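You operate a simulated robot arm through the tools that you are given. There is no shell and no other tool. Be economical: measure what you need, move in short steps, check, and stop when the job is done.

You are at the controls of a simulated robot arm. One attempt, no reset.

JOB
Open the middle bench drawer, fetch the orange strap roll and set it in the inside of the middle bench drawer and shut the drawer again. Then put the measuring jug from the packing table top on the top deck of the cart. Do these in the order given. Set down upright: measuring jug.
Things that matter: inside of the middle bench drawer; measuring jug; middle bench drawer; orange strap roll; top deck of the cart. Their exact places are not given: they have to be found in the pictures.

The check looks at the end state, three seconds after you hand in, the way a careful person would. Anything else that was tipped, shoved, dropped, spilled or broken makes it a failure.

ROBOT AND FRAMES
A 6-joint arm with a fingered hand on a trunk, on a base that drives. Base frame: it is fixed to the floor where the robot stands at the start and does not move with it; the origin is under the middle of the robot, x ahead of it, y to its left, z up. Readings come in m, degrees, newtons and seconds.
With the tool pointing down near the work surface it reaches from about 0.64 to 0.94 m from the robot's upright axis, wherever it stands. Its first joint turns from -166.0 to 166.0 degrees. Places, roughly: inside of the middle bench drawer [0.8, 0.3, 0.3]; measuring jug [-2.5, 0.5, 1]; middle bench drawer [0.7, 0.2, 0.4]; orange strap roll (8x7x4 cm) [-2.2, 0.6, 0.8]; top deck of the cart [-3.2, -2.4, 0.8]. Payload 5 kg.
Tool frame: the origin (TCP) lies between the finger pads and is the grasp point; the fingertips stand 0.036 m ahead of it; z points along the fingers, y is the line along which they close. Largest opening 0.12 m; the body of the gripper starts 0.042 m behind the TCP. The gripper is a hand of 4 fingers: y runs from the thumb to the fingers, the wrist lies at [-0.019, -0.123, -0.211] in the tool frame, and closing takes about 1.5 s.
Orientation is that of the tool frame in the base frame, as [roll, pitch, yaw] about the fixed x, y, z axes, in that order (R = Rz(yaw) Ry(pitch) Rx(roll)). With the fingers straight down and the wrist toward the robot, the tool's x, y and z point along [0, 1, 0], [1, 0, 0] and [0, 0, -1] of the base frame.

CONTROLS
- The arm moves only by the tool drive_tool. Its argument "commands" is a list of rows, each an object (a shift or turn left out is 0, a gripper value left out holds the last) with "delta_pos": the shift along the tool's x, y, z in m, a list of three; "turn": the turn, a rotation vector about the tool's x, y, z in degrees, a list of three. In form: [{"delta_pos": [tx, ty, tz], "turn": [ax, ay, az]}, ...]. A call has 1 to 8 rows; each row is the pose to reach, as a shift and turn from the pose commanded when the call began, along the tool's axes at that moment. "claw" is the gripper command, from -1 (shut) to 1 (fully open), values between in proportion, set as the call begins (left out, the last holds). A row lasts 0.2 s, in which the tool goes at most 0.05 m and 8.6 degrees; a call with a longer step from one row to the next is refused whole, and so is a gripper value outside its range. Where a pose cannot be reached the arm comes as near as it can. A force on the tool above 40 N (or 10 N above the force at the start of the call, whichever is more), or a blocked arm, ends the call early, and 0.2 s more pass. The fingers move at their own pace (about 0.045 m/s each) and stop on an object; they squeeze with about 33 N. The grip force told is the motor's: it shows also when the fingers shut on nothing. Time passes only in rows, and 0.2 s behind the last, so rows that repeat a pose let the fingers close. It gives the time, the measured TCP pose, the force on the tool (base axes), the opening and the grip force at its end, in the units of the frame above (readings bear some noise), with the torque about the TCP (base axes, N m) and any sound that the robot's microphone picked up.
- Cameras (640 x 400 px; columns grow to the right, rows downward): "scene" is now at [0.0938, 0.0148, 1.3563]; the picture's right is [0.12, -0.99, 0.00], its down [-0.89, -0.11, -0.44] and it looks along [0.43, 0.05, -0.90] (base axes); focal length 280 px, centre (320, 200). "wrist" rides on the gripper at [0.073, -0.101, -0.142] in the tool frame; the picture's right is [-0.79, 0.29, -0.54], its down [-0.56, -0.70, 0.44] and it looks along [-0.25, 0.65, 0.71] (tool axes); focal length 280 px, centre (320, 200).
- camera(camera): a new picture of that camera. No time passes.
- slide_trunk(by): slides the trunk up (or, below 0, down) by that many m; the arm and the scene camera ride with it, the base frame stays. It gives what a move gives, with no picture.
- base_move(legs): drives the robot by 1 to 6 legs, each [ahead, turn to the left] in m and degrees, along the robot's own axes; the way and the turn of a leg run together, so that a leg with both is an arc; at most 1.5 m and 180 degrees a leg. The arm and the cameras ride along, it lands a little off, and it stops where it bumps. It gives what a move gives.
- curl_fingers(index, middle, ring, thumb_bend, thumb_turn): sets how far each is bent, from 0 (flat) to 100 (curled in); at 30 the hand is open as for a grip, at 70 the pads meet at the TCP. One left out holds its place. A second passes; each finger stops where it meets its share of the squeeze, and holds until it gets a number again. A gripper value or a shape takes the hand back. It gives what a move gives, with no picture; readings hold the bend of each and the force on the fingers (four entries, about 0 where the hand has none), thumb and palm. thumb_turn goes from beside the hand (0) to across from the fingers (100), as for a grip.
- hand_shape(shape): the hand has 4 fingers and takes this shape, open, in about a second: jaw (thumb against the fingers, like two jaws); tri (thumb and two fingers); tip (a fingertip pinch); poke (one finger out to press); point (the index stretched); flat (the hand flat); cup (the hand cupped); fist (a fist). The gripper value then closes the fingers along that shape, each until it touches; the sizes above hold for jaw. It gives what a move gives, with no picture.
- head_to(pan, tilt): turns the head with the scene camera to pan (to the left, within 86 degrees either way) and tilt (down, from -29 to 69), counted from straight ahead of the robot. It gives what a move gives.
- probe_pixels(camera, pixels): for up to 12 pixels [column, row] of the newest picture of that camera ("zoom" is the newest enlarged one), the place [x, y, z] in the base frame of the surface seen there, good to about 0.002 m, but the place of the scene camera against the robot may be out by one fixed shift of up to 0.018 m in any direction. No time passes.
- inspect(camera, box): a new picture of the part [left, top, right, bottom] of that camera's present view, enlarged. No time passes.
- hand_in(): hands the job in; it is judged then, once.

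Work in short steps. Measure before you move; look again where a grasp or a placing could have gone wrong, and mend it. You have 110 turns and 98 pictures in all, those below and enlarged ones among them. Open the gripper and draw the arm clear of the work before you hand the job in, unless the task says otherwise; then end with one line.

The tools are called after ">>>" by a JSON object that holds its "name" and its "arguments". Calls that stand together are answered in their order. drive_tool: Moves the arm, as the interface text tells. Its arguments: {"type":"object","properties":{"commands":{"type":"array","items":{"type":"object","properties":{"delta_pos":{"type":"array","items":{"type":"number"}},"turn":{"type":"array","items":{"type":"number"}}}}},"claw":{"type":"number"}},"required":["commands"]} The other tools are called the same way: slide_trunk (by) slides the trunk up or down; hand_shape (shape) gives the hand a shape; curl_fingers (index, middle, ring, thumb_bend, thumb_turn) moves the fingers one by one; base_move (legs) drives the base; head_to (pan, tilt) turns the head that bears the scene camera; camera (camera) takes a picture; probe_pixels (camera, pixels) gives the place of the surface under pixels of a picture; inspect (camera, box) takes an enlarged picture of a part of a camera's view; hand_in () hands the job in.

At the start:

```text
time_s: 0.0
position: [0.4277, 0.088, 0.73]
ee_rot: [-180.0, 0.0, 90.0]
wrist_force: [-1.0, 0.1, -0.3]
wrist_torque: [0.02, 0.01, 0.01]
grip_width: 0.1199
grip_force: 0.1
shape: jaw
bend: [30.0, 30.0, 30.0, 30.0, 98.0]
finger forces: [0.0, 0.1, 0.1, 0.0, 0.0, 0.0]
trunk travel left (down, up): [-0.405, 0.435]
robot x, y, heading: [0.0022, -0.0008, 0.1]
head pan, tilt: [7.0, 64.0]
```

scene: 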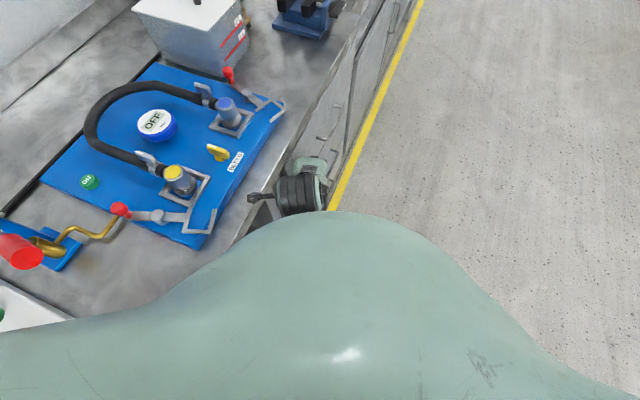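
wrist: 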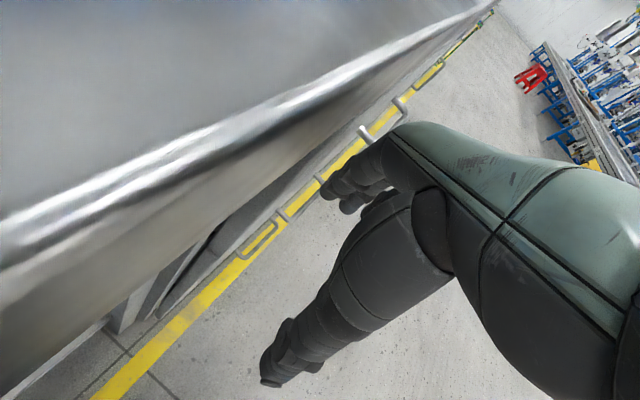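

I'll look at the bench front first with the head turned and less tilt.

>>> {"name": "head_to", "arguments": {"pan": 20, "tilt": 40}}

>>> {"name": "camera", "arguments": {"camera": "scene"}}

```text
time_s: 0.9
position: [0.4269, 0.0882, 0.7293]
ee_rot: [179.9, 0.0, 90.0]
wrist_force: [-0.6, 0.2, -1.0]
wrist_torque: [-0.03, 0.03, 0.03]
grip_width: 0.12
grip_force: 0.0
shape: jaw
bend: [30.0, 30.0, 30.0, 30.0, 98.0]
finger forces: [0.0, 0.0, 0.0, 0.0, 0.0, 0.1]
trunk travel left (down, up): [-0.405, 0.435]
robot x, y, heading: [0.0036, 0.0002, -0.3]
head pan, tilt: [20.0, 40.0]
```

```text
95 pictures are left
```

scene: 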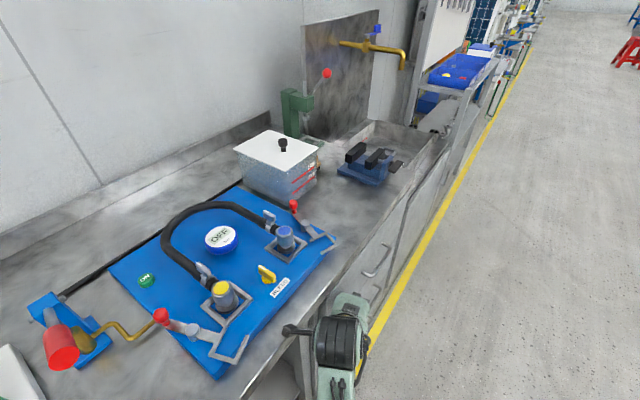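

The bench front runs from lower-centre (250,390) to (490,60); drawer handles show near (380,262). I probe edge and handle points.

>>> {"name": "probe_pixels", "arguments": {"camera": "scene", "pixels": [[240, 392], [330, 285], [400, 195], [378, 262], [385, 250], [366, 275], [430, 192], [415, 215], [400, 245], [395, 290], [360, 290], [300, 350]]}}

>>> {"name": "inspect", "arguments": {"camera": "scene", "box": [280, 120, 480, 400]}}

```text
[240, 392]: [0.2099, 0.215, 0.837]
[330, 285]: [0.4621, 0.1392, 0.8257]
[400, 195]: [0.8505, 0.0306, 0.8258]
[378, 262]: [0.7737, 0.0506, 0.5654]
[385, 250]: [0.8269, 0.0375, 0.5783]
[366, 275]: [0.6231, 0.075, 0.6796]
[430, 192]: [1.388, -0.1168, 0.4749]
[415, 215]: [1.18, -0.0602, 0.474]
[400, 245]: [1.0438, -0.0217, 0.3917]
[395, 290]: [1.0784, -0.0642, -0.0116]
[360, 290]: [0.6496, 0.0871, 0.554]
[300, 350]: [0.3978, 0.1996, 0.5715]
```

```text
1.43 times, centred on (380, 260) of scene
```

zoom: 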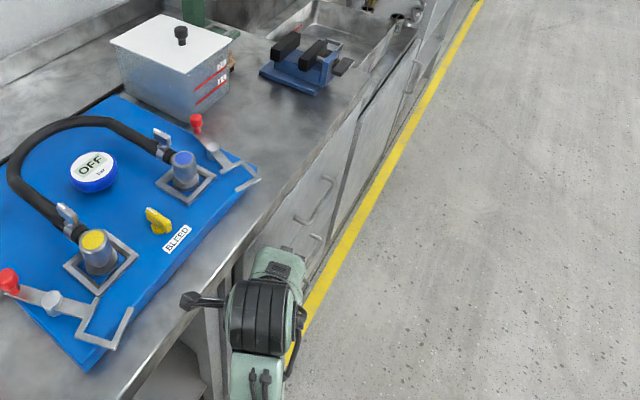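

The bench front runs along about (0.96,-0.28), facing (-0.28,-0.96). I drive out to stand squarely in front of the drawers at about (0.4,-0.95), heading 74°.

>>> {"name": "base_move", "arguments": {"legs": [[0, -67], [1.03, 0], [0, 141]]}}

>>> {"name": "head_to", "arguments": {"pan": 0, "tilt": 35}}

>>> {"name": "camera", "arguments": {"camera": "scene"}}

```text
time_s: 17.4
position: [0.4043, -0.5352, 0.7281]
ee_rot: [-180.0, 0.0, 163.9]
wrist_force: [-0.3, 1.4, 0.0]
wrist_torque: [0.01, 0.03, 0.01]
grip_width: 0.1195
grip_force: 0.0
shape: jaw
bend: [30.0, 30.0, 30.0, 30.0, 98.0]
finger forces: [0.0, 0.0, 0.0, 0.1, 0.0, 0.0]
trunk travel left (down, up): [-0.405, 0.435]
robot x, y, heading: [0.3685, -0.9719, 74.0]
head pan, tilt: [20.0, 40.0]
```

```text
time_s: 18.2
position: [0.4048, -0.5348, 0.729]
ee_rot: [-180.0, 0.0, 164.1]
wrist_force: [0.2, 0.1, -0.7]
wrist_torque: [-0.01, 0.02, -0.02]
grip_width: 0.1195
grip_force: 0.1
shape: jaw
bend: [30.0, 30.0, 30.0, 30.0, 98.0]
finger forces: [0.1, 0.0, 0.0, 0.0, 0.0, 0.0]
trunk travel left (down, up): [-0.405, 0.435]
robot x, y, heading: [0.3719, -0.9708, 73.9]
head pan, tilt: [0.0, 35.0]
```

```text
93 pictures are left
```

scene: 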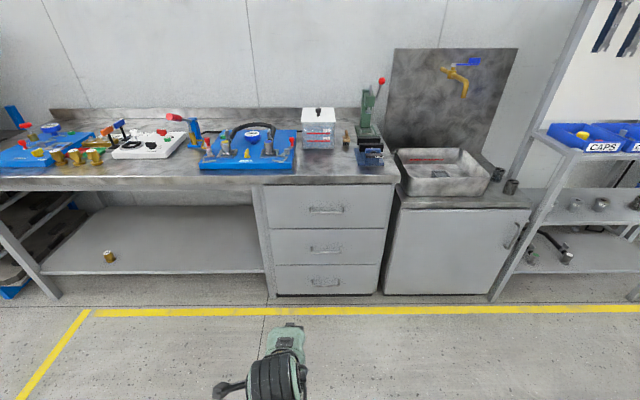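

Three drawers are visible; the middle one's handle is at about (325,248). I zoom and probe.

>>> {"name": "inspect", "arguments": {"camera": "scene", "box": [250, 180, 410, 300]}}

>>> {"name": "probe_pixels", "arguments": {"camera": "scene", "pixels": [[275, 232], [375, 232], [275, 262], [375, 262], [310, 251], [325, 251], [340, 250], [325, 243], [325, 213], [325, 283], [320, 184], [290, 248]]}}

```text
3.33 times, centred on (330, 240) of scene
```

zoom: 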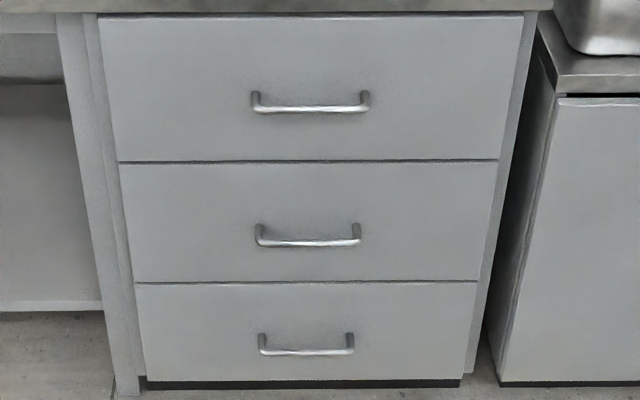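

```text
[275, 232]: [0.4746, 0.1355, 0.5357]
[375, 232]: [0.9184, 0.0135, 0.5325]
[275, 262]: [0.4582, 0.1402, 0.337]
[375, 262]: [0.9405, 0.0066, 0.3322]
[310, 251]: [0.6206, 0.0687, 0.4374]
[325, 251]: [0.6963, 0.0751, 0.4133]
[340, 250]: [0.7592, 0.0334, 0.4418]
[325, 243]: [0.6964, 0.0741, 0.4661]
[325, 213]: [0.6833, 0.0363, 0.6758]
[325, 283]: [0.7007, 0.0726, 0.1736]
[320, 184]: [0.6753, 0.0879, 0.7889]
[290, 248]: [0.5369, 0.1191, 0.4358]
```

Handle bar of the middle drawer spans zoom (262..358, 243). Probe it exactly.

>>> {"name": "probe_pixels", "arguments": {"camera": "zoom", "pixels": [[265, 242], [285, 243], [308, 243], [330, 242], [355, 241], [308, 225], [308, 265], [260, 230], [357, 230], [285, 105], [340, 108], [308, 352]]}}

```text
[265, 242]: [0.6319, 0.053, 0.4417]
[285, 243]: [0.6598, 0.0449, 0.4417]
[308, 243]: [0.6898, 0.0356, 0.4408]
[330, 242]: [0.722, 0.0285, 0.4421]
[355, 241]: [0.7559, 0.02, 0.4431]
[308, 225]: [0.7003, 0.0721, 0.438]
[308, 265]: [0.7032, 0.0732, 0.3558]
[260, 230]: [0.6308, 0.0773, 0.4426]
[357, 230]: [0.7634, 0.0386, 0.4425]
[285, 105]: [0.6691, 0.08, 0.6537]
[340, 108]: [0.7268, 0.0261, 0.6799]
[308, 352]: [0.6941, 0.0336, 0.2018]
```

Handle bar centre ≈(0.693,0.036,0.443), 1.06 m ahead of the robot. I lower the trunk, then swing the tool forward so that the fingers close vertically on the bar.

>>> {"name": "slide_trunk", "arguments": {"by": -0.28}}

>>> {"name": "drive_tool", "arguments": {"commands": [{"delta_pos": [-0.015, 0.035, 0], "turn": [-8, 0, 0]}, {"delta_pos": [-0.03, 0.07, 0], "turn": [-16, 0, 0]}, {"delta_pos": [-0.045, 0.105, 0], "turn": [-24, 0, 0]}, {"delta_pos": [-0.06, 0.14, 0], "turn": [-32, 0, 0]}, {"delta_pos": [-0.075, 0.175, 0], "turn": [-40, 0, 0]}, {"delta_pos": [-0.09, 0.21, 0], "turn": [-48, 0, 0]}, {"delta_pos": [-0.105, 0.245, 0], "turn": [-56, 0, 0]}, {"delta_pos": [-0.118, 0.28, 0], "turn": [-64, 0, 0]}], "claw": 1}}

>>> {"name": "camera", "arguments": {"camera": "scene"}}

>>> {"name": "camera", "arguments": {"camera": "wrist"}}

```text
time_s: 21.0
position: [0.404, -0.5339, 0.4489]
ee_rot: [-179.9, 0.0, 163.9]
wrist_force: [0.0, 0.4, 0.2]
wrist_torque: [0.01, 0.01, 0.01]
grip_width: 0.1197
grip_force: 0.1
shape: jaw
bend: [30.0, 30.0, 30.0, 30.0, 98.0]
finger forces: [0.0, 0.0, 0.1, 0.0, 0.1, 0.1]
trunk travel left (down, up): [-0.125, 0.715]
robot x, y, heading: [0.373, -0.9679, 74.5]
head pan, tilt: [0.0, 35.0]
```

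```text
time_s: 22.8
position: [0.5922, -0.3089, 0.4297]
ee_rot: [123.3, 6.4, 163.5]
wrist_force: [-1.7, 0.9, 0.8]
wrist_torque: [-0.04, -0.06, -0.03]
grip_width: 0.1199
grip_force: 0.1
shape: jaw
bend: [30.0, 30.0, 30.0, 30.0, 98.0]
finger forces: [0.0, 0.0, 0.0, 0.1, 0.0, 0.1]
out of reach, approached as far as the arm can: row 8
trunk travel left (down, up): [-0.125, 0.715]
robot x, y, heading: [0.3753, -0.9683, 73.6]
head pan, tilt: [0.0, 35.0]
```

```text
91 pictures are left
```

scene: 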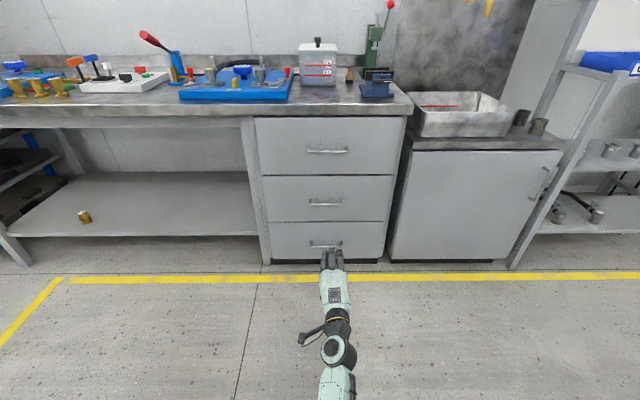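

```text
90 pictures are left
```

wrist: 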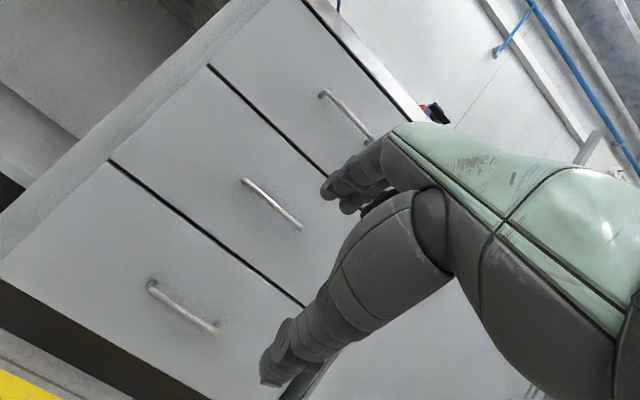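

The wrist view shows all three handles; the middle one spans (245,182)-(300,227). Probe for an exact position.

>>> {"name": "probe_pixels", "arguments": {"camera": "wrist", "pixels": [[247, 183], [272, 204], [297, 225], [260, 194], [285, 215], [285, 150], [300, 165], [180, 307], [345, 115], [240, 230]]}}

```text
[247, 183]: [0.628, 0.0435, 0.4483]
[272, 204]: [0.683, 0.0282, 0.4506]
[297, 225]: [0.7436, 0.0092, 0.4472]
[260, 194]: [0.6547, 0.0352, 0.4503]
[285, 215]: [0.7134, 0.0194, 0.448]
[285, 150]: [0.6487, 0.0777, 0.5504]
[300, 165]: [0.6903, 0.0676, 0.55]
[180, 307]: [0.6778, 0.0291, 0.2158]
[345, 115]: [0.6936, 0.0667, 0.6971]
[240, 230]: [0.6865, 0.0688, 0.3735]
```

Wrist camera puts the handle centre at (0.685,0.027,0.449). The tool stopped at 57° tilt; I try reaching further out, tilting more.

>>> {"name": "drive_tool", "arguments": {"commands": [{"delta_pos": [0, 0.016, 0.034]}, {"delta_pos": [0, 0.033, 0.067]}, {"delta_pos": [0, 0.049, 0.101]}, {"delta_pos": [0, 0.066, 0.135]}, {"delta_pos": [0, 0.066, 0.135], "turn": [-8, 0, 0]}, {"delta_pos": [0, 0.066, 0.135], "turn": [-16, 0, 0]}]}}

```text
time_s: 24.2
position: [0.6415, -0.1761, 0.4531]
ee_rot: [103.5, 0.8, 166.4]
wrist_force: [-0.6, 0.5, 0.4]
wrist_torque: [-0.01, 0.02, -0.01]
grip_width: 0.12
grip_force: 0.1
shape: jaw
bend: [30.0, 30.0, 30.0, 30.0, 98.0]
finger forces: [0.0, 0.0, 0.1, 0.1, 0.0, 0.1]
out of reach, approached as far as the arm can: row 6
trunk travel left (down, up): [-0.125, 0.715]
robot x, y, heading: [0.3725, -0.9712, 74.0]
head pan, tilt: [0.0, 35.0]
```

Now the tool is nearly horizontal at bar height; 0.207 m short of the handle. I drive the base ahead 0.14 and check with the wrist camera.

>>> {"name": "base_move", "arguments": {"legs": [[0.14, 0]]}}

>>> {"name": "camera", "arguments": {"camera": "wrist"}}

>>> {"name": "camera", "arguments": {"camera": "scene"}}

```text
time_s: 25.6
position: [0.6794, -0.044, 0.4508]
ee_rot: [103.5, 0.7, 166.6]
wrist_force: [0.4, -0.5, 0.7]
wrist_torque: [0.0, -0.01, 0.01]
grip_width: 0.1197
grip_force: 0.1
shape: jaw
bend: [30.0, 30.0, 30.0, 30.0, 98.0]
finger forces: [0.1, 0.0, 0.1, 0.0, 0.1, 0.0]
trunk travel left (down, up): [-0.125, 0.715]
robot x, y, heading: [0.4105, -0.8386, 74.2]
head pan, tilt: [0.0, 35.0]
```

```text
89 pictures are left
```

wrist: 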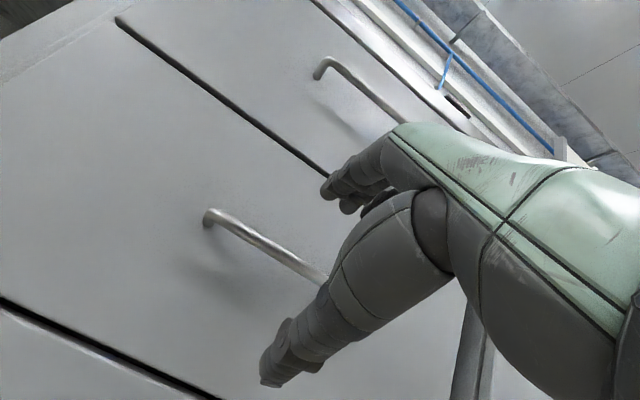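

```text
88 pictures are left
```

scene: 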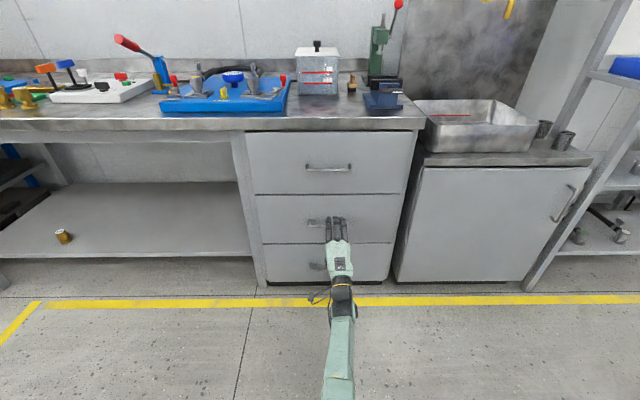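

The bar passes between thumb and fingers. I probe it again for the last approach.

>>> {"name": "probe_pixels", "arguments": {"camera": "wrist", "pixels": [[215, 217], [240, 231], [270, 248], [300, 266], [320, 279], [360, 82], [260, 180]]}}

```text
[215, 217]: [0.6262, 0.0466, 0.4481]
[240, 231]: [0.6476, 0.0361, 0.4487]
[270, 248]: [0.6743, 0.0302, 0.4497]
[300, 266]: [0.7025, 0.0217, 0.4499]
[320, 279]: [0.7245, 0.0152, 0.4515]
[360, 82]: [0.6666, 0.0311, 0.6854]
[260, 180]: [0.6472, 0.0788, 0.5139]
```

I go 0.055 m further with the base, to put the fingertips just behind the bar.

>>> {"name": "base_move", "arguments": {"legs": [[0.055, 0]]}}

>>> {"name": "camera", "arguments": {"camera": "wrist"}}

```text
time_s: 26.6
position: [0.6968, 0.0065, 0.4517]
ee_rot: [103.5, 0.7, 166.3]
wrist_force: [-0.8, -0.1, -1.2]
wrist_torque: [-0.02, 0.04, 0.0]
grip_width: 0.1201
grip_force: 0.0
shape: jaw
bend: [30.0, 30.0, 30.0, 30.0, 98.0]
finger forces: [0.0, 0.0, 0.0, 0.0, 0.0, 0.0]
trunk travel left (down, up): [-0.125, 0.715]
robot x, y, heading: [0.43, -0.7856, 74.0]
head pan, tilt: [0.0, 35.0]
```

```text
87 pictures are left
```

wrist: 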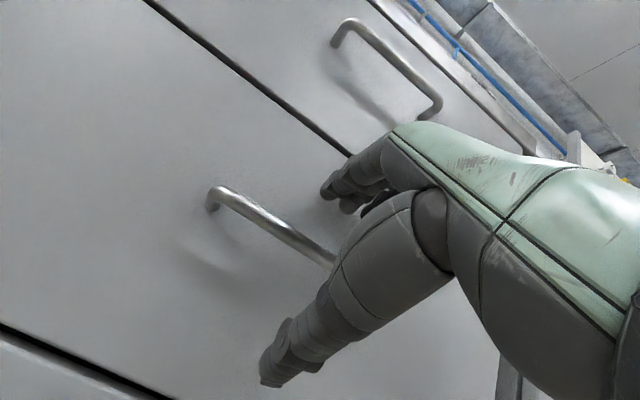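

Bar runs between the jaws. Now I close the hand on it.

>>> {"name": "drive_tool", "arguments": {"commands": [{}, {}, {}, {}, {}, {}, {}, {}], "claw": -1}}

>>> {"name": "camera", "arguments": {"camera": "wrist"}}

```text
time_s: 28.4
position: [0.697, 0.0089, 0.4523]
ee_rot: [103.5, 0.8, 166.2]
wrist_force: [1.3, 3.7, 0.5]
wrist_torque: [0.0, -0.18, 0.0]
grip_width: 0.0062
grip_force: 33.3
shape: jaw
bend: [72.0, 66.0, 64.0, 72.0, 100.0]
finger forces: [14.2, 7.2, 4.1, 0.0, 26.7, 0.1]
trunk travel left (down, up): [-0.125, 0.715]
robot x, y, heading: [0.4261, -0.785, 73.7]
head pan, tilt: [0.0, 35.0]
```

```text
86 pictures are left
```

wrist: 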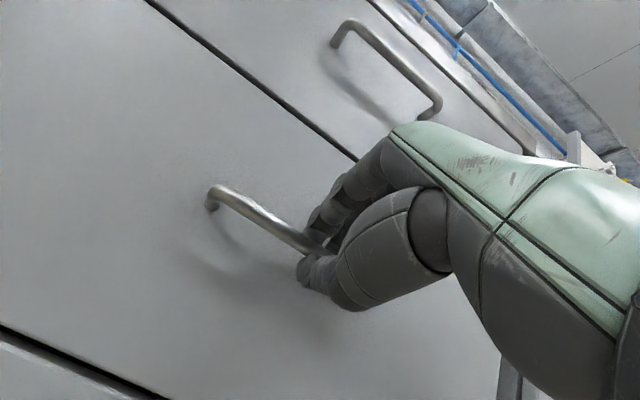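

Bar gripped (0.006 m, 33 N). I pull by driving the base back 0.15 m.

>>> {"name": "base_move", "arguments": {"legs": [[-0.15, 0]]}}

>>> {"name": "camera", "arguments": {"camera": "scene"}}

```text
time_s: 29.8
position: [0.6566, -0.1376, 0.4524]
ee_rot: [103.6, 0.7, 166.2]
wrist_force: [4.9, -1.2, 0.3]
wrist_torque: [0.0, -0.12, -0.09]
grip_width: 0.0066
grip_force: 33.3
shape: jaw
bend: [72.0, 66.0, 64.0, 72.0, 100.0]
finger forces: [14.4, 7.3, 3.9, 0.1, 27.7, 0.0]
trunk travel left (down, up): [-0.125, 0.715]
robot x, y, heading: [0.3871, -0.9314, 73.9]
head pan, tilt: [0.0, 35.0]
```

```text
85 pictures are left
```

scene: 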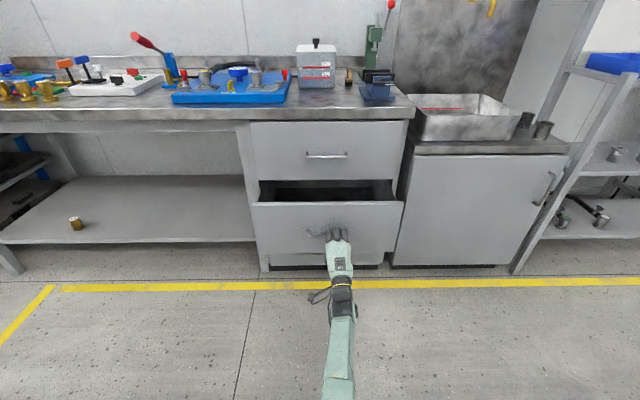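

The drawer slides open. Pull another 0.17 m.

>>> {"name": "base_move", "arguments": {"legs": [[-0.17, 0]]}}

>>> {"name": "camera", "arguments": {"camera": "scene"}}

```text
time_s: 31.4
position: [0.6126, -0.3034, 0.4504]
ee_rot: [103.6, 0.7, 166.2]
wrist_force: [2.0, -0.6, -0.4]
wrist_torque: [-0.06, -0.1, -0.03]
grip_width: 0.0064
grip_force: 33.1
shape: jaw
bend: [72.0, 66.0, 64.0, 72.0, 100.0]
finger forces: [14.3, 7.1, 3.7, 0.1, 27.6, 0.0]
trunk travel left (down, up): [-0.125, 0.715]
robot x, y, heading: [0.3326, -1.0916, 73.4]
head pan, tilt: [0.0, 35.0]
```

```text
84 pictures are left
```

scene: 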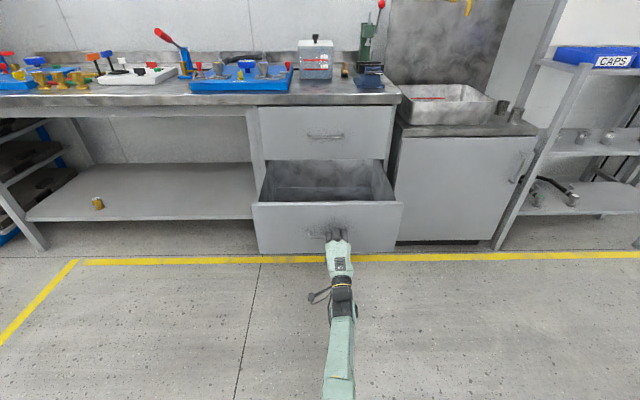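

About 0.32 m open, tray empty. I release the handle and back off straight.

>>> {"name": "drive_tool", "arguments": {"commands": [{}, {}, {}, {}, {}, {}, {}, {}], "claw": 1}}

>>> {"name": "base_move", "arguments": {"legs": [[-0.3, 0]]}}

>>> {"name": "camera", "arguments": {"camera": "scene"}}

```text
time_s: 33.2
position: [0.6114, -0.3024, 0.4517]
ee_rot: [103.7, 0.7, 166.0]
wrist_force: [-0.5, -0.3, 0.3]
wrist_torque: [0.01, 0.04, -0.03]
grip_width: 0.1193
grip_force: 0.0
shape: jaw
bend: [30.0, 30.0, 30.0, 30.0, 98.0]
finger forces: [0.0, 0.0, 0.0, 0.0, 0.0, 0.0]
trunk travel left (down, up): [-0.125, 0.715]
robot x, y, heading: [0.3353, -1.0965, 73.7]
head pan, tilt: [0.0, 35.0]
```

```text
time_s: 35.4
position: [0.5254, -0.5996, 0.4517]
ee_rot: [103.6, 0.7, 165.8]
wrist_force: [0.4, 1.3, -0.3]
wrist_torque: [0.01, -0.01, -0.03]
grip_width: 0.1194
grip_force: 0.0
shape: jaw
bend: [30.0, 30.0, 30.0, 30.0, 98.0]
finger forces: [0.0, 0.0, 0.0, 0.0, 0.0, 0.1]
trunk travel left (down, up): [-0.125, 0.715]
robot x, y, heading: [0.2502, -1.3911, 73.2]
head pan, tilt: [0.0, 35.0]
```

```text
83 pictures are left
```

scene: 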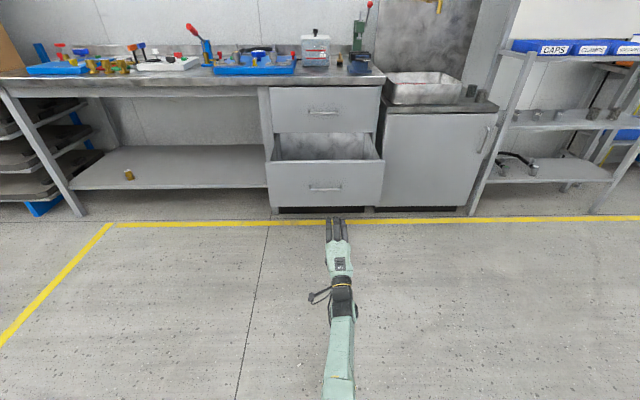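

Now raise the trunk and look left toward the packing table (around (-2.3,0.6)).

>>> {"name": "slide_trunk", "arguments": {"by": 0.35}}

>>> {"name": "head_to", "arguments": {"pan": 72, "tilt": 15}}

>>> {"name": "camera", "arguments": {"camera": "scene"}}

```text
time_s: 38.8
position: [0.525, -0.6006, 0.8007]
ee_rot: [103.6, 0.8, 165.9]
wrist_force: [0.1, 0.2, 0.9]
wrist_torque: [-0.02, 0.09, 0.02]
grip_width: 0.1194
grip_force: 0.0
shape: jaw
bend: [30.0, 30.0, 30.0, 30.0, 98.0]
finger forces: [0.0, 0.1, 0.0, 0.1, 0.0, 0.0]
trunk travel left (down, up): [-0.475, 0.365]
robot x, y, heading: [0.2449, -1.3937, 73.2]
head pan, tilt: [0.0, 35.0]
```

```text
time_s: 40.3
position: [0.5253, -0.5995, 0.8026]
ee_rot: [103.6, 0.8, 165.9]
wrist_force: [0.2, 0.0, -0.7]
wrist_torque: [-0.01, 0.02, 0.01]
grip_width: 0.1195
grip_force: 0.1
shape: jaw
bend: [30.0, 30.0, 30.0, 30.0, 98.0]
finger forces: [0.0, 0.1, 0.0, 0.0, 0.1, 0.1]
trunk travel left (down, up): [-0.475, 0.365]
robot x, y, heading: [0.2492, -1.3906, 72.9]
head pan, tilt: [72.0, 15.0]
```

```text
82 pictures are left
```

scene: 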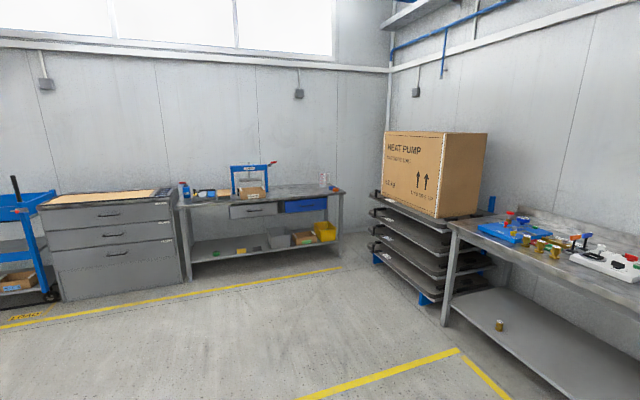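

Packing table at (180–345,185–280), cart at the left edge. I zoom on both.

>>> {"name": "inspect", "arguments": {"camera": "scene", "box": [170, 150, 360, 270]}}

>>> {"name": "probe_pixels", "arguments": {"camera": "zoom", "pixels": [[520, 90], [545, 130], [300, 150], [60, 180], [440, 195], [250, 130], [580, 130], [100, 165], [150, 150]]}}

>>> {"name": "inspect", "arguments": {"camera": "scene", "box": [0, 160, 200, 320]}}

```text
3.33 times, centred on (265, 210) of scene
```

zoom: 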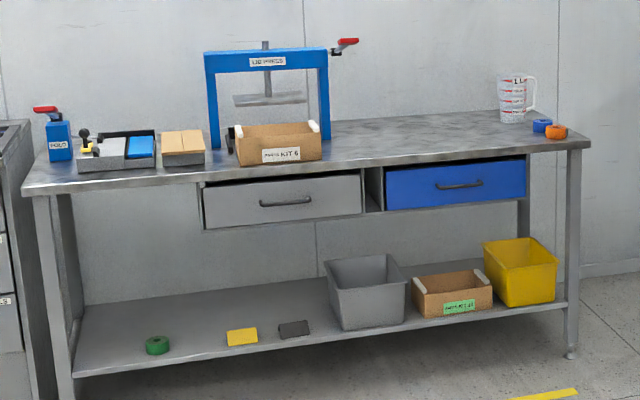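

```text
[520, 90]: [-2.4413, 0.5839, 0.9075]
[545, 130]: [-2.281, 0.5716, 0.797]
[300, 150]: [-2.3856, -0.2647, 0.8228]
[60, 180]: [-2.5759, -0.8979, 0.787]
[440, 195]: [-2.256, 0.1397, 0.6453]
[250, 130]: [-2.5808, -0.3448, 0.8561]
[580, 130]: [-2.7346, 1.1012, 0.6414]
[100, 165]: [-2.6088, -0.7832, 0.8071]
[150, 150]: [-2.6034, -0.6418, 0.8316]
```

```text
2.50 times, centred on (100, 240) of scene
```

zoom: 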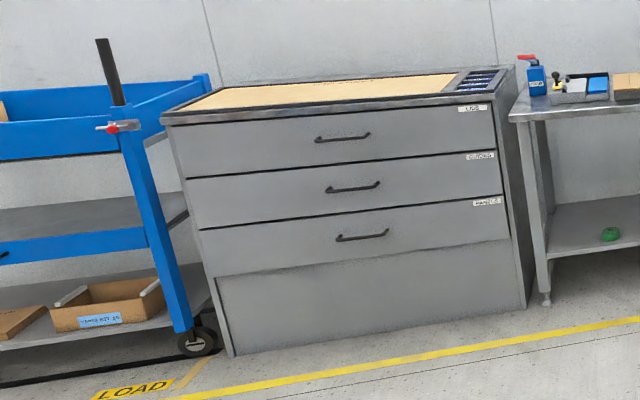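

The orange roll sits at zoom (557,131) next to a blue one, the jug behind at (512,97). I probe the rack and bench corner for a safe way, and the blue trays' floor extents.

>>> {"name": "probe_pixels", "arguments": {"camera": "scene", "pixels": [[445, 322], [420, 300], [375, 260], [440, 218], [380, 195], [340, 262], [337, 187], [190, 280], [455, 230], [340, 272], [45, 295], [440, 150]]}}

```text
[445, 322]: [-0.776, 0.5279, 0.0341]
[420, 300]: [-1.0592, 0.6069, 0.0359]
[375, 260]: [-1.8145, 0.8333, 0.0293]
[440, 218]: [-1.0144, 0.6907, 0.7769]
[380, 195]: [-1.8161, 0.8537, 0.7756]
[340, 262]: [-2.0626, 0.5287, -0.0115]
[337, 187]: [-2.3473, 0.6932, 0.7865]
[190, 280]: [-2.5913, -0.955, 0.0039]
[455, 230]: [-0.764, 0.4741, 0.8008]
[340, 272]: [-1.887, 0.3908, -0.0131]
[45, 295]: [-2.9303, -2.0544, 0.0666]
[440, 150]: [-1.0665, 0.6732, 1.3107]
```

Route: waypoint at about (-0.9,0.04), then head 164° to the table. First I fold the arm back to tool-down so nothing sticks out.

>>> {"name": "drive_tool", "arguments": {"commands": [{"delta_pos": [0.0, -0.009, -0.037], "turn": [8.5, 0, 0]}, {"delta_pos": [0.0, -0.018, -0.074], "turn": [17, 0, 0]}, {"delta_pos": [0.0, -0.027, -0.111], "turn": [25.5, 0, 0]}, {"delta_pos": [0.0, -0.036, -0.148], "turn": [34, 0, 0]}, {"delta_pos": [0, -0.045, -0.185], "turn": [42.5, 0, 0]}, {"delta_pos": [0, -0.054, -0.222], "turn": [51, 0, 0]}, {"delta_pos": [0, -0.063, -0.259], "turn": [59.5, 0, 0]}, {"delta_pos": [0, -0.072, -0.296], "turn": [68, 0, 0]}]}}

>>> {"name": "drive_tool", "arguments": {"commands": [{"delta_pos": [0.0, -0.02, 0], "turn": [5, 0, 0]}, {"delta_pos": [0.0, -0.05, 0], "turn": [9.5, 0, 0]}]}}

```text
time_s: 42.1
position: [0.4471, -0.8939, 0.7998]
ee_rot: [171.7, 0.6, 165.8]
wrist_force: [1.2, -0.4, 0.2]
wrist_torque: [0.03, 0.04, 0.02]
grip_width: 0.1199
grip_force: 0.1
shape: jaw
bend: [30.0, 30.0, 30.0, 30.0, 98.0]
finger forces: [0.1, 0.0, 0.1, 0.0, 0.0, 0.0]
trunk travel left (down, up): [-0.475, 0.365]
robot x, y, heading: [0.2467, -1.3893, 73.7]
head pan, tilt: [72.0, 15.0]
```

```text
time_s: 42.7
position: [0.4365, -0.9443, 0.7939]
ee_rot: [-178.8, 0.8, 165.8]
wrist_force: [-0.5, 0.1, -0.9]
wrist_torque: [0.05, 0.03, 0.01]
grip_width: 0.1198
grip_force: 0.1
shape: jaw
bend: [30.0, 30.0, 30.0, 30.0, 98.0]
finger forces: [0.0, 0.0, 0.1, 0.1, 0.0, 0.0]
trunk travel left (down, up): [-0.475, 0.365]
robot x, y, heading: [0.2459, -1.3884, 73.5]
head pan, tilt: [72.0, 15.0]
```

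Arm folded. I raise the trunk and drive to the waypoint, ending heading ≈164°.

>>> {"name": "slide_trunk", "arguments": {"by": 0.25}}

>>> {"name": "base_move", "arguments": {"legs": [[0, 55], [1.2, 0], [0.63, 0], [0, 35.2]]}}

>>> {"name": "head_to", "arguments": {"pan": -8, "tilt": 25}}

>>> {"name": "camera", "arguments": {"camera": "scene"}}

```text
time_s: 45.2
position: [0.4375, -0.9437, 1.044]
ee_rot: [-178.9, 0.7, 166.0]
wrist_force: [-0.1, 0.7, 0.7]
wrist_torque: [-0.01, -0.02, 0.02]
grip_width: 0.1199
grip_force: 0.0
shape: jaw
bend: [30.0, 30.0, 30.0, 30.0, 98.0]
finger forces: [0.0, 0.0, 0.0, 0.1, 0.0, 0.0]
trunk travel left (down, up): [-0.725, 0.115]
robot x, y, heading: [0.2467, -1.3903, 73.4]
head pan, tilt: [72.0, 15.0]
```

```text
time_s: 60.3
position: [-1.3287, 0.2399, 1.0436]
ee_rot: [-179.0, 0.6, -104.9]
wrist_force: [-0.7, 0.4, -0.3]
wrist_torque: [-0.01, -0.02, -0.03]
grip_width: 0.12
grip_force: 0.1
shape: jaw
bend: [30.0, 30.0, 30.0, 30.0, 98.0]
finger forces: [0.0, 0.0, 0.0, 0.0, 0.0, 0.1]
trunk travel left (down, up): [-0.725, 0.115]
robot x, y, heading: [-0.8878, 0.0428, 162.9]
head pan, tilt: [72.0, 15.0]
```

```text
time_s: 61.8
position: [-1.3314, 0.239, 1.0434]
ee_rot: [-178.9, 0.7, -104.8]
wrist_force: [-0.4, -0.2, -1.6]
wrist_torque: [0.0, -0.03, 0.01]
grip_width: 0.1199
grip_force: 0.1
shape: jaw
bend: [30.0, 30.0, 30.0, 30.0, 98.0]
finger forces: [0.0, 0.0, 0.0, 0.0, 0.1, 0.0]
trunk travel left (down, up): [-0.725, 0.115]
robot x, y, heading: [-0.8891, 0.0453, 162.6]
head pan, tilt: [-8.0, 25.0]
```

```text
79 pictures are left
```

scene: 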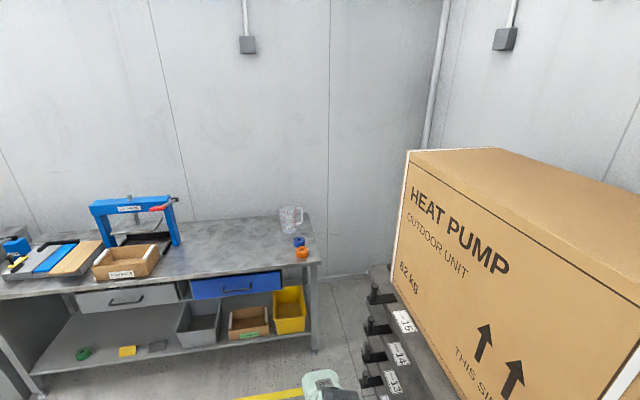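

Orange roll at (302,253), blue one at (298,242), jug at (290,218). Zoom and probe.

>>> {"name": "inspect", "arguments": {"camera": "scene", "box": [250, 190, 346, 270]}}

>>> {"name": "probe_pixels", "arguments": {"camera": "zoom", "pixels": [[345, 400], [345, 425], [320, 345], [260, 180], [260, 260], [400, 450], [200, 440], [350, 390], [330, 415], [370, 415], [280, 280], [340, 180]]}}

```text
5.00 times, centred on (298, 230) of scene
```

zoom: 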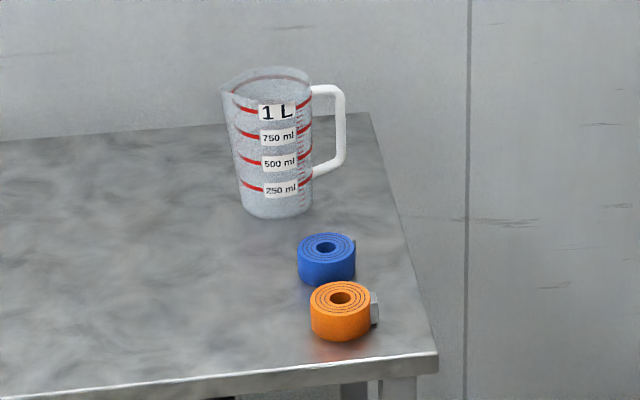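

```text
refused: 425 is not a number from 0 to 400
```

>>> {"name": "probe_pixels", "arguments": {"camera": "zoom", "pixels": [[325, 292], [355, 292], [341, 310], [340, 330], [320, 240], [340, 240], [265, 190], [245, 205], [300, 205], [375, 312], [340, 365], [430, 360]]}}

```text
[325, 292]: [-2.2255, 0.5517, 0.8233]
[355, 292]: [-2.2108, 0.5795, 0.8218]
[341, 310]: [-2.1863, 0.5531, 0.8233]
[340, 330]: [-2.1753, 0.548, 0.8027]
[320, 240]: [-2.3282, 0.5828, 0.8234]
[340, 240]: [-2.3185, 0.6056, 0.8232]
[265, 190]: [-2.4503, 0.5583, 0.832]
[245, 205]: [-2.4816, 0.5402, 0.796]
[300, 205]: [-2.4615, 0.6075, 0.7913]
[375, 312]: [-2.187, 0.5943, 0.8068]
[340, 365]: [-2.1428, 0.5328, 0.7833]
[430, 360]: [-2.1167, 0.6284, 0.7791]
```

Roll centre ≈(-2.21,0.56), top 0.823, table 0.785. I drive 0.6 m ahead so that it lies about 0.81 m ahead.

>>> {"name": "base_move", "arguments": {"legs": [[0.6, 0]]}}

>>> {"name": "camera", "arguments": {"camera": "wrist"}}

```text
time_s: 65.4
position: [-1.8844, 0.4291, 1.0435]
ee_rot: [-178.8, 0.7, -106.1]
wrist_force: [-0.1, 0.7, 0.7]
wrist_torque: [0.03, -0.03, 0.02]
grip_width: 0.12
grip_force: 0.0
shape: jaw
bend: [30.0, 30.0, 30.0, 30.0, 98.0]
finger forces: [0.0, 0.1, 0.1, 0.0, 0.0, 0.1]
trunk travel left (down, up): [-0.725, 0.115]
robot x, y, heading: [-1.4473, 0.2236, 161.6]
head pan, tilt: [-8.0, 25.0]
```

```text
77 pictures are left
```

wrist: 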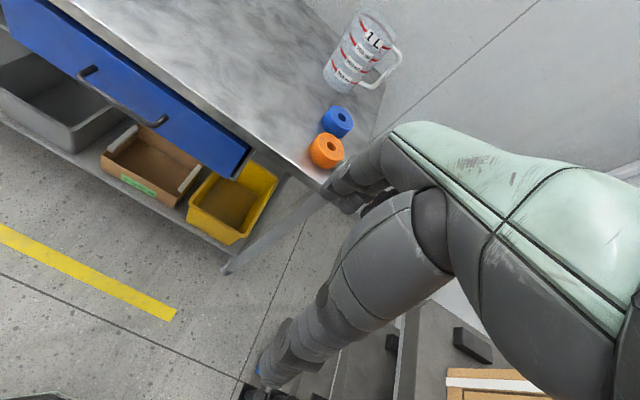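

The wrist camera sees the orange roll at (326,150). Probe it and the blue roll and jug.

>>> {"name": "inspect", "arguments": {"camera": "wrist", "box": [270, 0, 430, 200]}}

>>> {"name": "probe_pixels", "arguments": {"camera": "wrist", "pixels": [[316, 146], [335, 144], [326, 139], [326, 155], [318, 160], [325, 114], [338, 112], [345, 85], [362, 55], [310, 175]]}}

```text
2.00 times, centred on (350, 100) of wrist
```

zoom: 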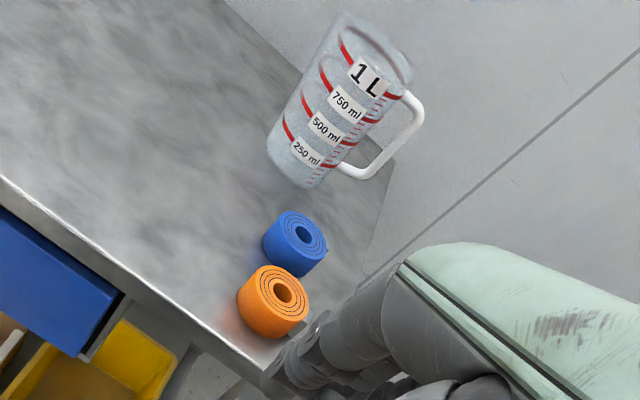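

```text
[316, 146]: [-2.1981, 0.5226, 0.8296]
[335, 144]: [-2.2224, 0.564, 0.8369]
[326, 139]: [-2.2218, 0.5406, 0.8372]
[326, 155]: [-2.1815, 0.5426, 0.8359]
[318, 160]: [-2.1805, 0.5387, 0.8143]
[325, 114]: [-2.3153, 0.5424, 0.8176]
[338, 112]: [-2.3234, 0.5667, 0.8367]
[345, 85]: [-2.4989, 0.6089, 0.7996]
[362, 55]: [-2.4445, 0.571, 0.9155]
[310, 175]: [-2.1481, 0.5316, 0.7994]
```

Moving the tool 0.24 m ahead and down a bit for a closer look at the roll.

>>> {"name": "drive_tool", "arguments": {"commands": [{"delta_pos": [-0.006, 0.045, 0.01]}, {"delta_pos": [-0.012, 0.09, 0.02]}, {"delta_pos": [-0.018, 0.135, 0.03]}, {"delta_pos": [-0.024, 0.18, 0.04]}, {"delta_pos": [-0.03, 0.225, 0.05]}, {"delta_pos": [-0.03, 0.24, 0.06]}, {"delta_pos": [-0.03, 0.24, 0.06]}], "claw": 1}}

>>> {"name": "camera", "arguments": {"camera": "wrist"}}

```text
time_s: 67.0
position: [-2.1076, 0.5217, 0.9756]
ee_rot: [-178.9, 0.8, -105.8]
wrist_force: [0.4, -0.1, 0.0]
wrist_torque: [0.02, 0.0, -0.02]
grip_width: 0.1197
grip_force: 0.1
shape: jaw
bend: [30.0, 30.0, 30.0, 30.0, 98.0]
finger forces: [0.1, 0.1, 0.0, 0.1, 0.0, 0.1]
trunk travel left (down, up): [-0.725, 0.115]
robot x, y, heading: [-1.4437, 0.2208, 161.4]
head pan, tilt: [-8.0, 25.0]
```

```text
75 pictures are left
```

wrist: 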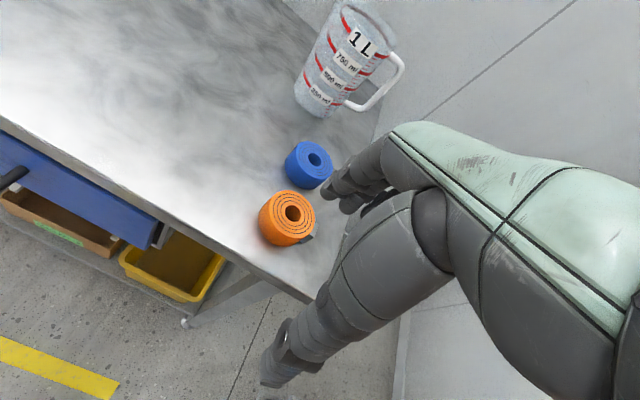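

>>> {"name": "probe_pixels", "arguments": {"camera": "wrist", "pixels": [[274, 205], [303, 198], [311, 220], [290, 233], [280, 220], [303, 206], [306, 240], [298, 157], [328, 158], [300, 175], [255, 250], [265, 235]]}}

```text
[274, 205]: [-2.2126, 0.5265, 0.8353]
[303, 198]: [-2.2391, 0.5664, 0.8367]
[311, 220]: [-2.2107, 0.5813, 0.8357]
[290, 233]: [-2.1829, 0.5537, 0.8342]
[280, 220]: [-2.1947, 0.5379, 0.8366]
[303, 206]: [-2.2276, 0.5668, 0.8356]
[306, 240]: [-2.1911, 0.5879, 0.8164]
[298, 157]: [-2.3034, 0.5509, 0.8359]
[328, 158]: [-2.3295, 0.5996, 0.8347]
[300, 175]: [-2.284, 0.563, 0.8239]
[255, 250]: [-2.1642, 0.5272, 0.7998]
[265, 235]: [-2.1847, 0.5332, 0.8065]
```

Roll centre ≈(-2.211,0.556), top 0.836, table ≈0.800; blue roll centre ≈(-2.313,0.58). I narrow the hand to about 0.09 m and go above it.

>>> {"name": "drive_tool", "arguments": {"commands": [{"delta_pos": [-0.002, 0.04, 0.0]}, {"delta_pos": [-0.004, 0.08, 0.0]}, {"delta_pos": [-0.005, 0.106, 0.02]}, {"delta_pos": [-0.005, 0.106, 0.05]}, {"delta_pos": [-0.005, 0.106, 0.05]}, {"delta_pos": [-0.005, 0.106, 0.05]}], "claw": 0.5}}

>>> {"name": "camera", "arguments": {"camera": "wrist"}}

```text
time_s: 68.4
position: [-2.2056, 0.5587, 0.9264]
ee_rot: [-178.9, 0.7, -106.0]
wrist_force: [0.8, -0.2, 0.4]
wrist_torque: [-0.05, 0.01, 0.02]
grip_width: 0.0905
grip_force: 0.1
shape: jaw
bend: [26.0, 36.0, 33.0, 55.0, 99.0]
finger forces: [0.0, 0.0, 0.1, 0.0, 0.0, 0.1]
trunk travel left (down, up): [-0.725, 0.115]
robot x, y, heading: [-1.4454, 0.2255, 161.4]
head pan, tilt: [-8.0, 25.0]
```

```text
74 pictures are left
```

wrist: 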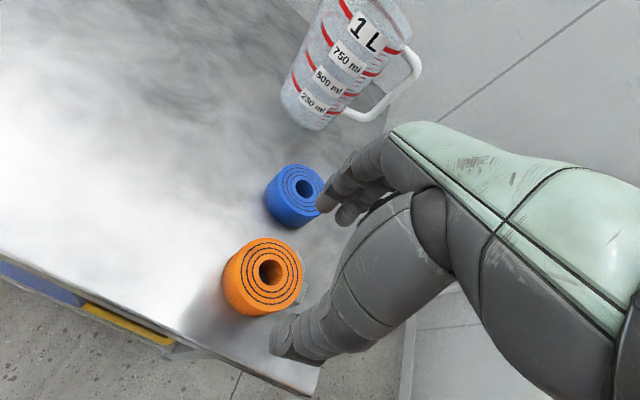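

Fingers stayed wide and only the thumb bent; the fingers hover near the blue roll. I set each finger to 42 to narrow both sides evenly.

>>> {"name": "curl_fingers", "arguments": {"index": 42, "middle": 42, "ring": 42, "thumb_bend": 42, "thumb_turn": 100}}

>>> {"name": "camera", "arguments": {"camera": "wrist"}}

>>> {"name": "probe_pixels", "arguments": {"camera": "wrist", "pixels": [[328, 207], [345, 215], [275, 345], [280, 355], [236, 260], [262, 248], [300, 268], [268, 308], [248, 295], [292, 290], [270, 265]]}}

```text
time_s: 69.4
position: [-2.2049, 0.5595, 0.9268]
ee_rot: [-178.9, 0.8, -106.0]
wrist_force: [-1.1, 0.3, 0.4]
wrist_torque: [0.03, 0.0, -0.01]
grip_width: 0.0881
grip_force: 0.0
shape: fingers
bend: [42.0, 42.0, 42.0, 42.0, 99.0]
finger forces: [0.0, 0.0, 0.0, 0.1, 0.0, 0.0]
trunk travel left (down, up): [-0.725, 0.115]
robot x, y, heading: [-1.4462, 0.2228, 161.7]
head pan, tilt: [-8.0, 25.0]
```

```text
73 pictures are left
```

wrist: 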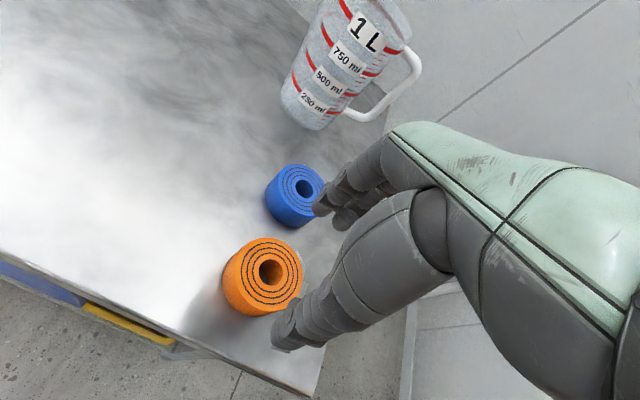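

```text
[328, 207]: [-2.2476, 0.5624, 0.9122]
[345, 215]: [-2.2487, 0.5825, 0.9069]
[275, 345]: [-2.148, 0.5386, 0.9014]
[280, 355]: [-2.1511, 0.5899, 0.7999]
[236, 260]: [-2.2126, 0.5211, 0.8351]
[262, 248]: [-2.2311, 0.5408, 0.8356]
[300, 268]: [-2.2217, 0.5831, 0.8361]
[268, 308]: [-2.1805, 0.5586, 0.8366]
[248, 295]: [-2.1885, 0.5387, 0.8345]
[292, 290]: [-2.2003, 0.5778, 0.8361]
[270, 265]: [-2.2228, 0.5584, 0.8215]
```

Spacing good: roll centre (-2.212,0.555), fingers clear of the blue roll by ~2 cm. Lower to TCP z≈0.845.

>>> {"name": "drive_tool", "arguments": {"commands": [{"delta_pos": [0.005, 0.004, 0.02]}, {"delta_pos": [0.005, 0.004, 0.045]}, {"delta_pos": [0.005, 0.004, 0.065]}, {"delta_pos": [0.005, 0.004, 0.08]}, {"delta_pos": [0.005, 0.004, 0.08]}]}}

>>> {"name": "camera", "arguments": {"camera": "wrist"}}

```text
time_s: 70.6
position: [-2.2077, 0.5549, 0.8469]
ee_rot: [-178.9, 0.6, -106.0]
wrist_force: [0.1, 0.1, 0.7]
wrist_torque: [0.01, -0.01, 0.02]
grip_width: 0.088
grip_force: 0.2
shape: fingers
bend: [42.0, 42.0, 42.0, 42.0, 99.0]
finger forces: [0.1, 0.1, 0.0, 0.0, 0.1, 0.0]
trunk travel left (down, up): [-0.725, 0.115]
robot x, y, heading: [-1.4425, 0.2239, 161.5]
head pan, tilt: [-8.0, 25.0]
```

```text
72 pictures are left
```

wrist: 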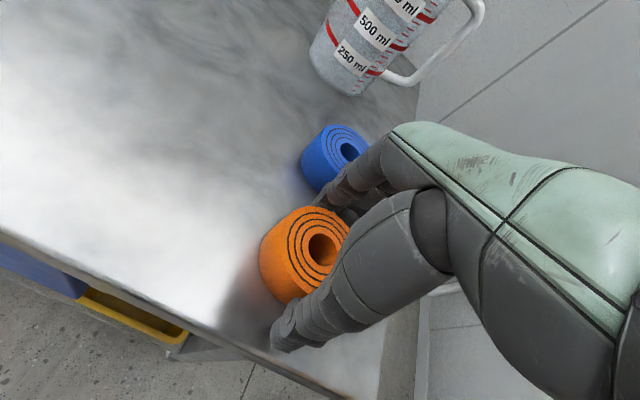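

The roll lies between thumb and fingers. Close on it.

>>> {"name": "drive_tool", "arguments": {"commands": [{"delta_pos": [0, 0, 0.004]}, {"delta_pos": [0, 0, 0.004]}, {"delta_pos": [0, 0, 0.004]}, {"delta_pos": [0, 0, 0.004]}, {"delta_pos": [0, 0, 0.004]}, {"delta_pos": [0, 0, 0.004]}, {"delta_pos": [0, 0, 0.004]}, {"delta_pos": [0, 0, 0.004]}], "claw": -1}}

>>> {"name": "camera", "arguments": {"camera": "wrist"}}

```text
time_s: 72.4
position: [-2.208, 0.555, 0.8422]
ee_rot: [-178.8, 0.6, -106.0]
wrist_force: [-0.5, 0.5, -0.4]
wrist_torque: [0.0, 0.04, -0.02]
grip_width: 0.0599
grip_force: 33.4
shape: jaw
bend: [74.0, 47.0, 48.0, 69.0, 100.0]
finger forces: [18.5, 9.4, 0.0, 0.1, 29.0, 0.0]
trunk travel left (down, up): [-0.725, 0.115]
robot x, y, heading: [-1.4427, 0.2267, 161.3]
head pan, tilt: [-8.0, 25.0]
```

```text
71 pictures are left
```

wrist: 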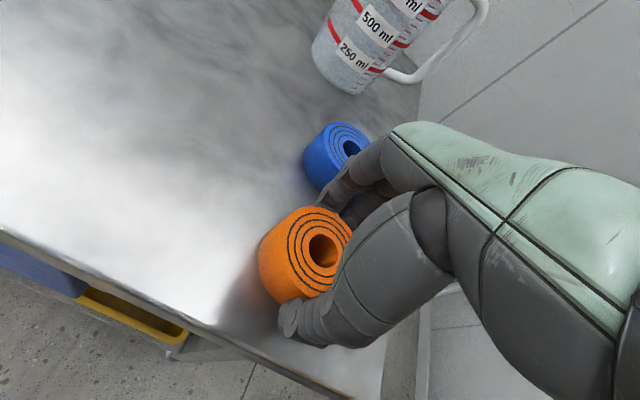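

Holding at 0.06 m, 33 N. Lift 0.1 m and check.

>>> {"name": "drive_tool", "arguments": {"commands": [{"delta_pos": [0, 0, -0.015]}, {"delta_pos": [0, 0, -0.04]}, {"delta_pos": [0, 0, -0.07]}, {"delta_pos": [0, 0, -0.1]}, {"delta_pos": [0, 0, -0.1]}]}}

>>> {"name": "camera", "arguments": {"camera": "wrist"}}

```text
time_s: 73.6
position: [-2.2109, 0.553, 0.9424]
ee_rot: [-178.8, 0.7, -106.0]
wrist_force: [1.0, -0.5, -1.4]
wrist_torque: [0.01, -0.02, 0.0]
grip_width: 0.0599
grip_force: 33.1
shape: jaw
bend: [74.0, 47.0, 48.0, 69.0, 100.0]
finger forces: [18.7, 9.5, 0.0, 0.0, 28.8, 0.0]
trunk travel left (down, up): [-0.725, 0.115]
robot x, y, heading: [-1.4443, 0.2269, 161.7]
head pan, tilt: [-8.0, 25.0]
```

```text
70 pictures are left
```

wrist: 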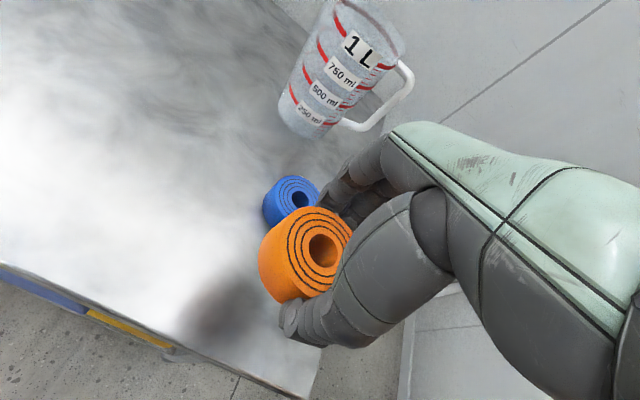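

The roll is off the table, held firmly. I retract the arm toward the robot.

>>> {"name": "drive_tool", "arguments": {"commands": [{"delta_pos": [0, -0.045, -0.02]}, {"delta_pos": [0, -0.09, -0.04]}, {"delta_pos": [0, -0.135, -0.06]}, {"delta_pos": [0, -0.18, -0.08]}, {"delta_pos": [0, -0.225, -0.08]}, {"delta_pos": [0, -0.27, -0.08]}, {"delta_pos": [0, -0.31, -0.08]}, {"delta_pos": [0, -0.34, -0.08]}]}}

>>> {"name": "base_move", "arguments": {"legs": [[-0.6, 0]]}}

```text
time_s: 75.4
position: [-1.8885, 0.4601, 1.0308]
ee_rot: [-178.9, 0.8, -106.0]
wrist_force: [0.3, -0.1, -1.3]
wrist_torque: [0.04, 0.02, 0.01]
grip_width: 0.0599
grip_force: 33.5
shape: jaw
bend: [74.0, 47.0, 48.0, 69.0, 100.0]
finger forces: [18.6, 9.5, 0.0, 0.0, 28.7, 0.1]
trunk travel left (down, up): [-0.725, 0.115]
robot x, y, heading: [-1.4451, 0.2231, 161.6]
head pan, tilt: [-8.0, 25.0]
```

```text
time_s: 79.1
position: [-1.3248, 0.2745, 1.0304]
ee_rot: [-178.9, 0.6, -106.1]
wrist_force: [0.5, 0.0, -0.9]
wrist_torque: [-0.03, -0.03, -0.03]
grip_width: 0.0599
grip_force: 33.0
shape: jaw
bend: [74.0, 47.0, 48.0, 69.0, 100.0]
finger forces: [18.6, 9.6, 0.0, 0.1, 28.8, 0.1]
trunk travel left (down, up): [-0.725, 0.115]
robot x, y, heading: [-0.8791, 0.0341, 161.2]
head pan, tilt: [-8.0, 25.0]
```

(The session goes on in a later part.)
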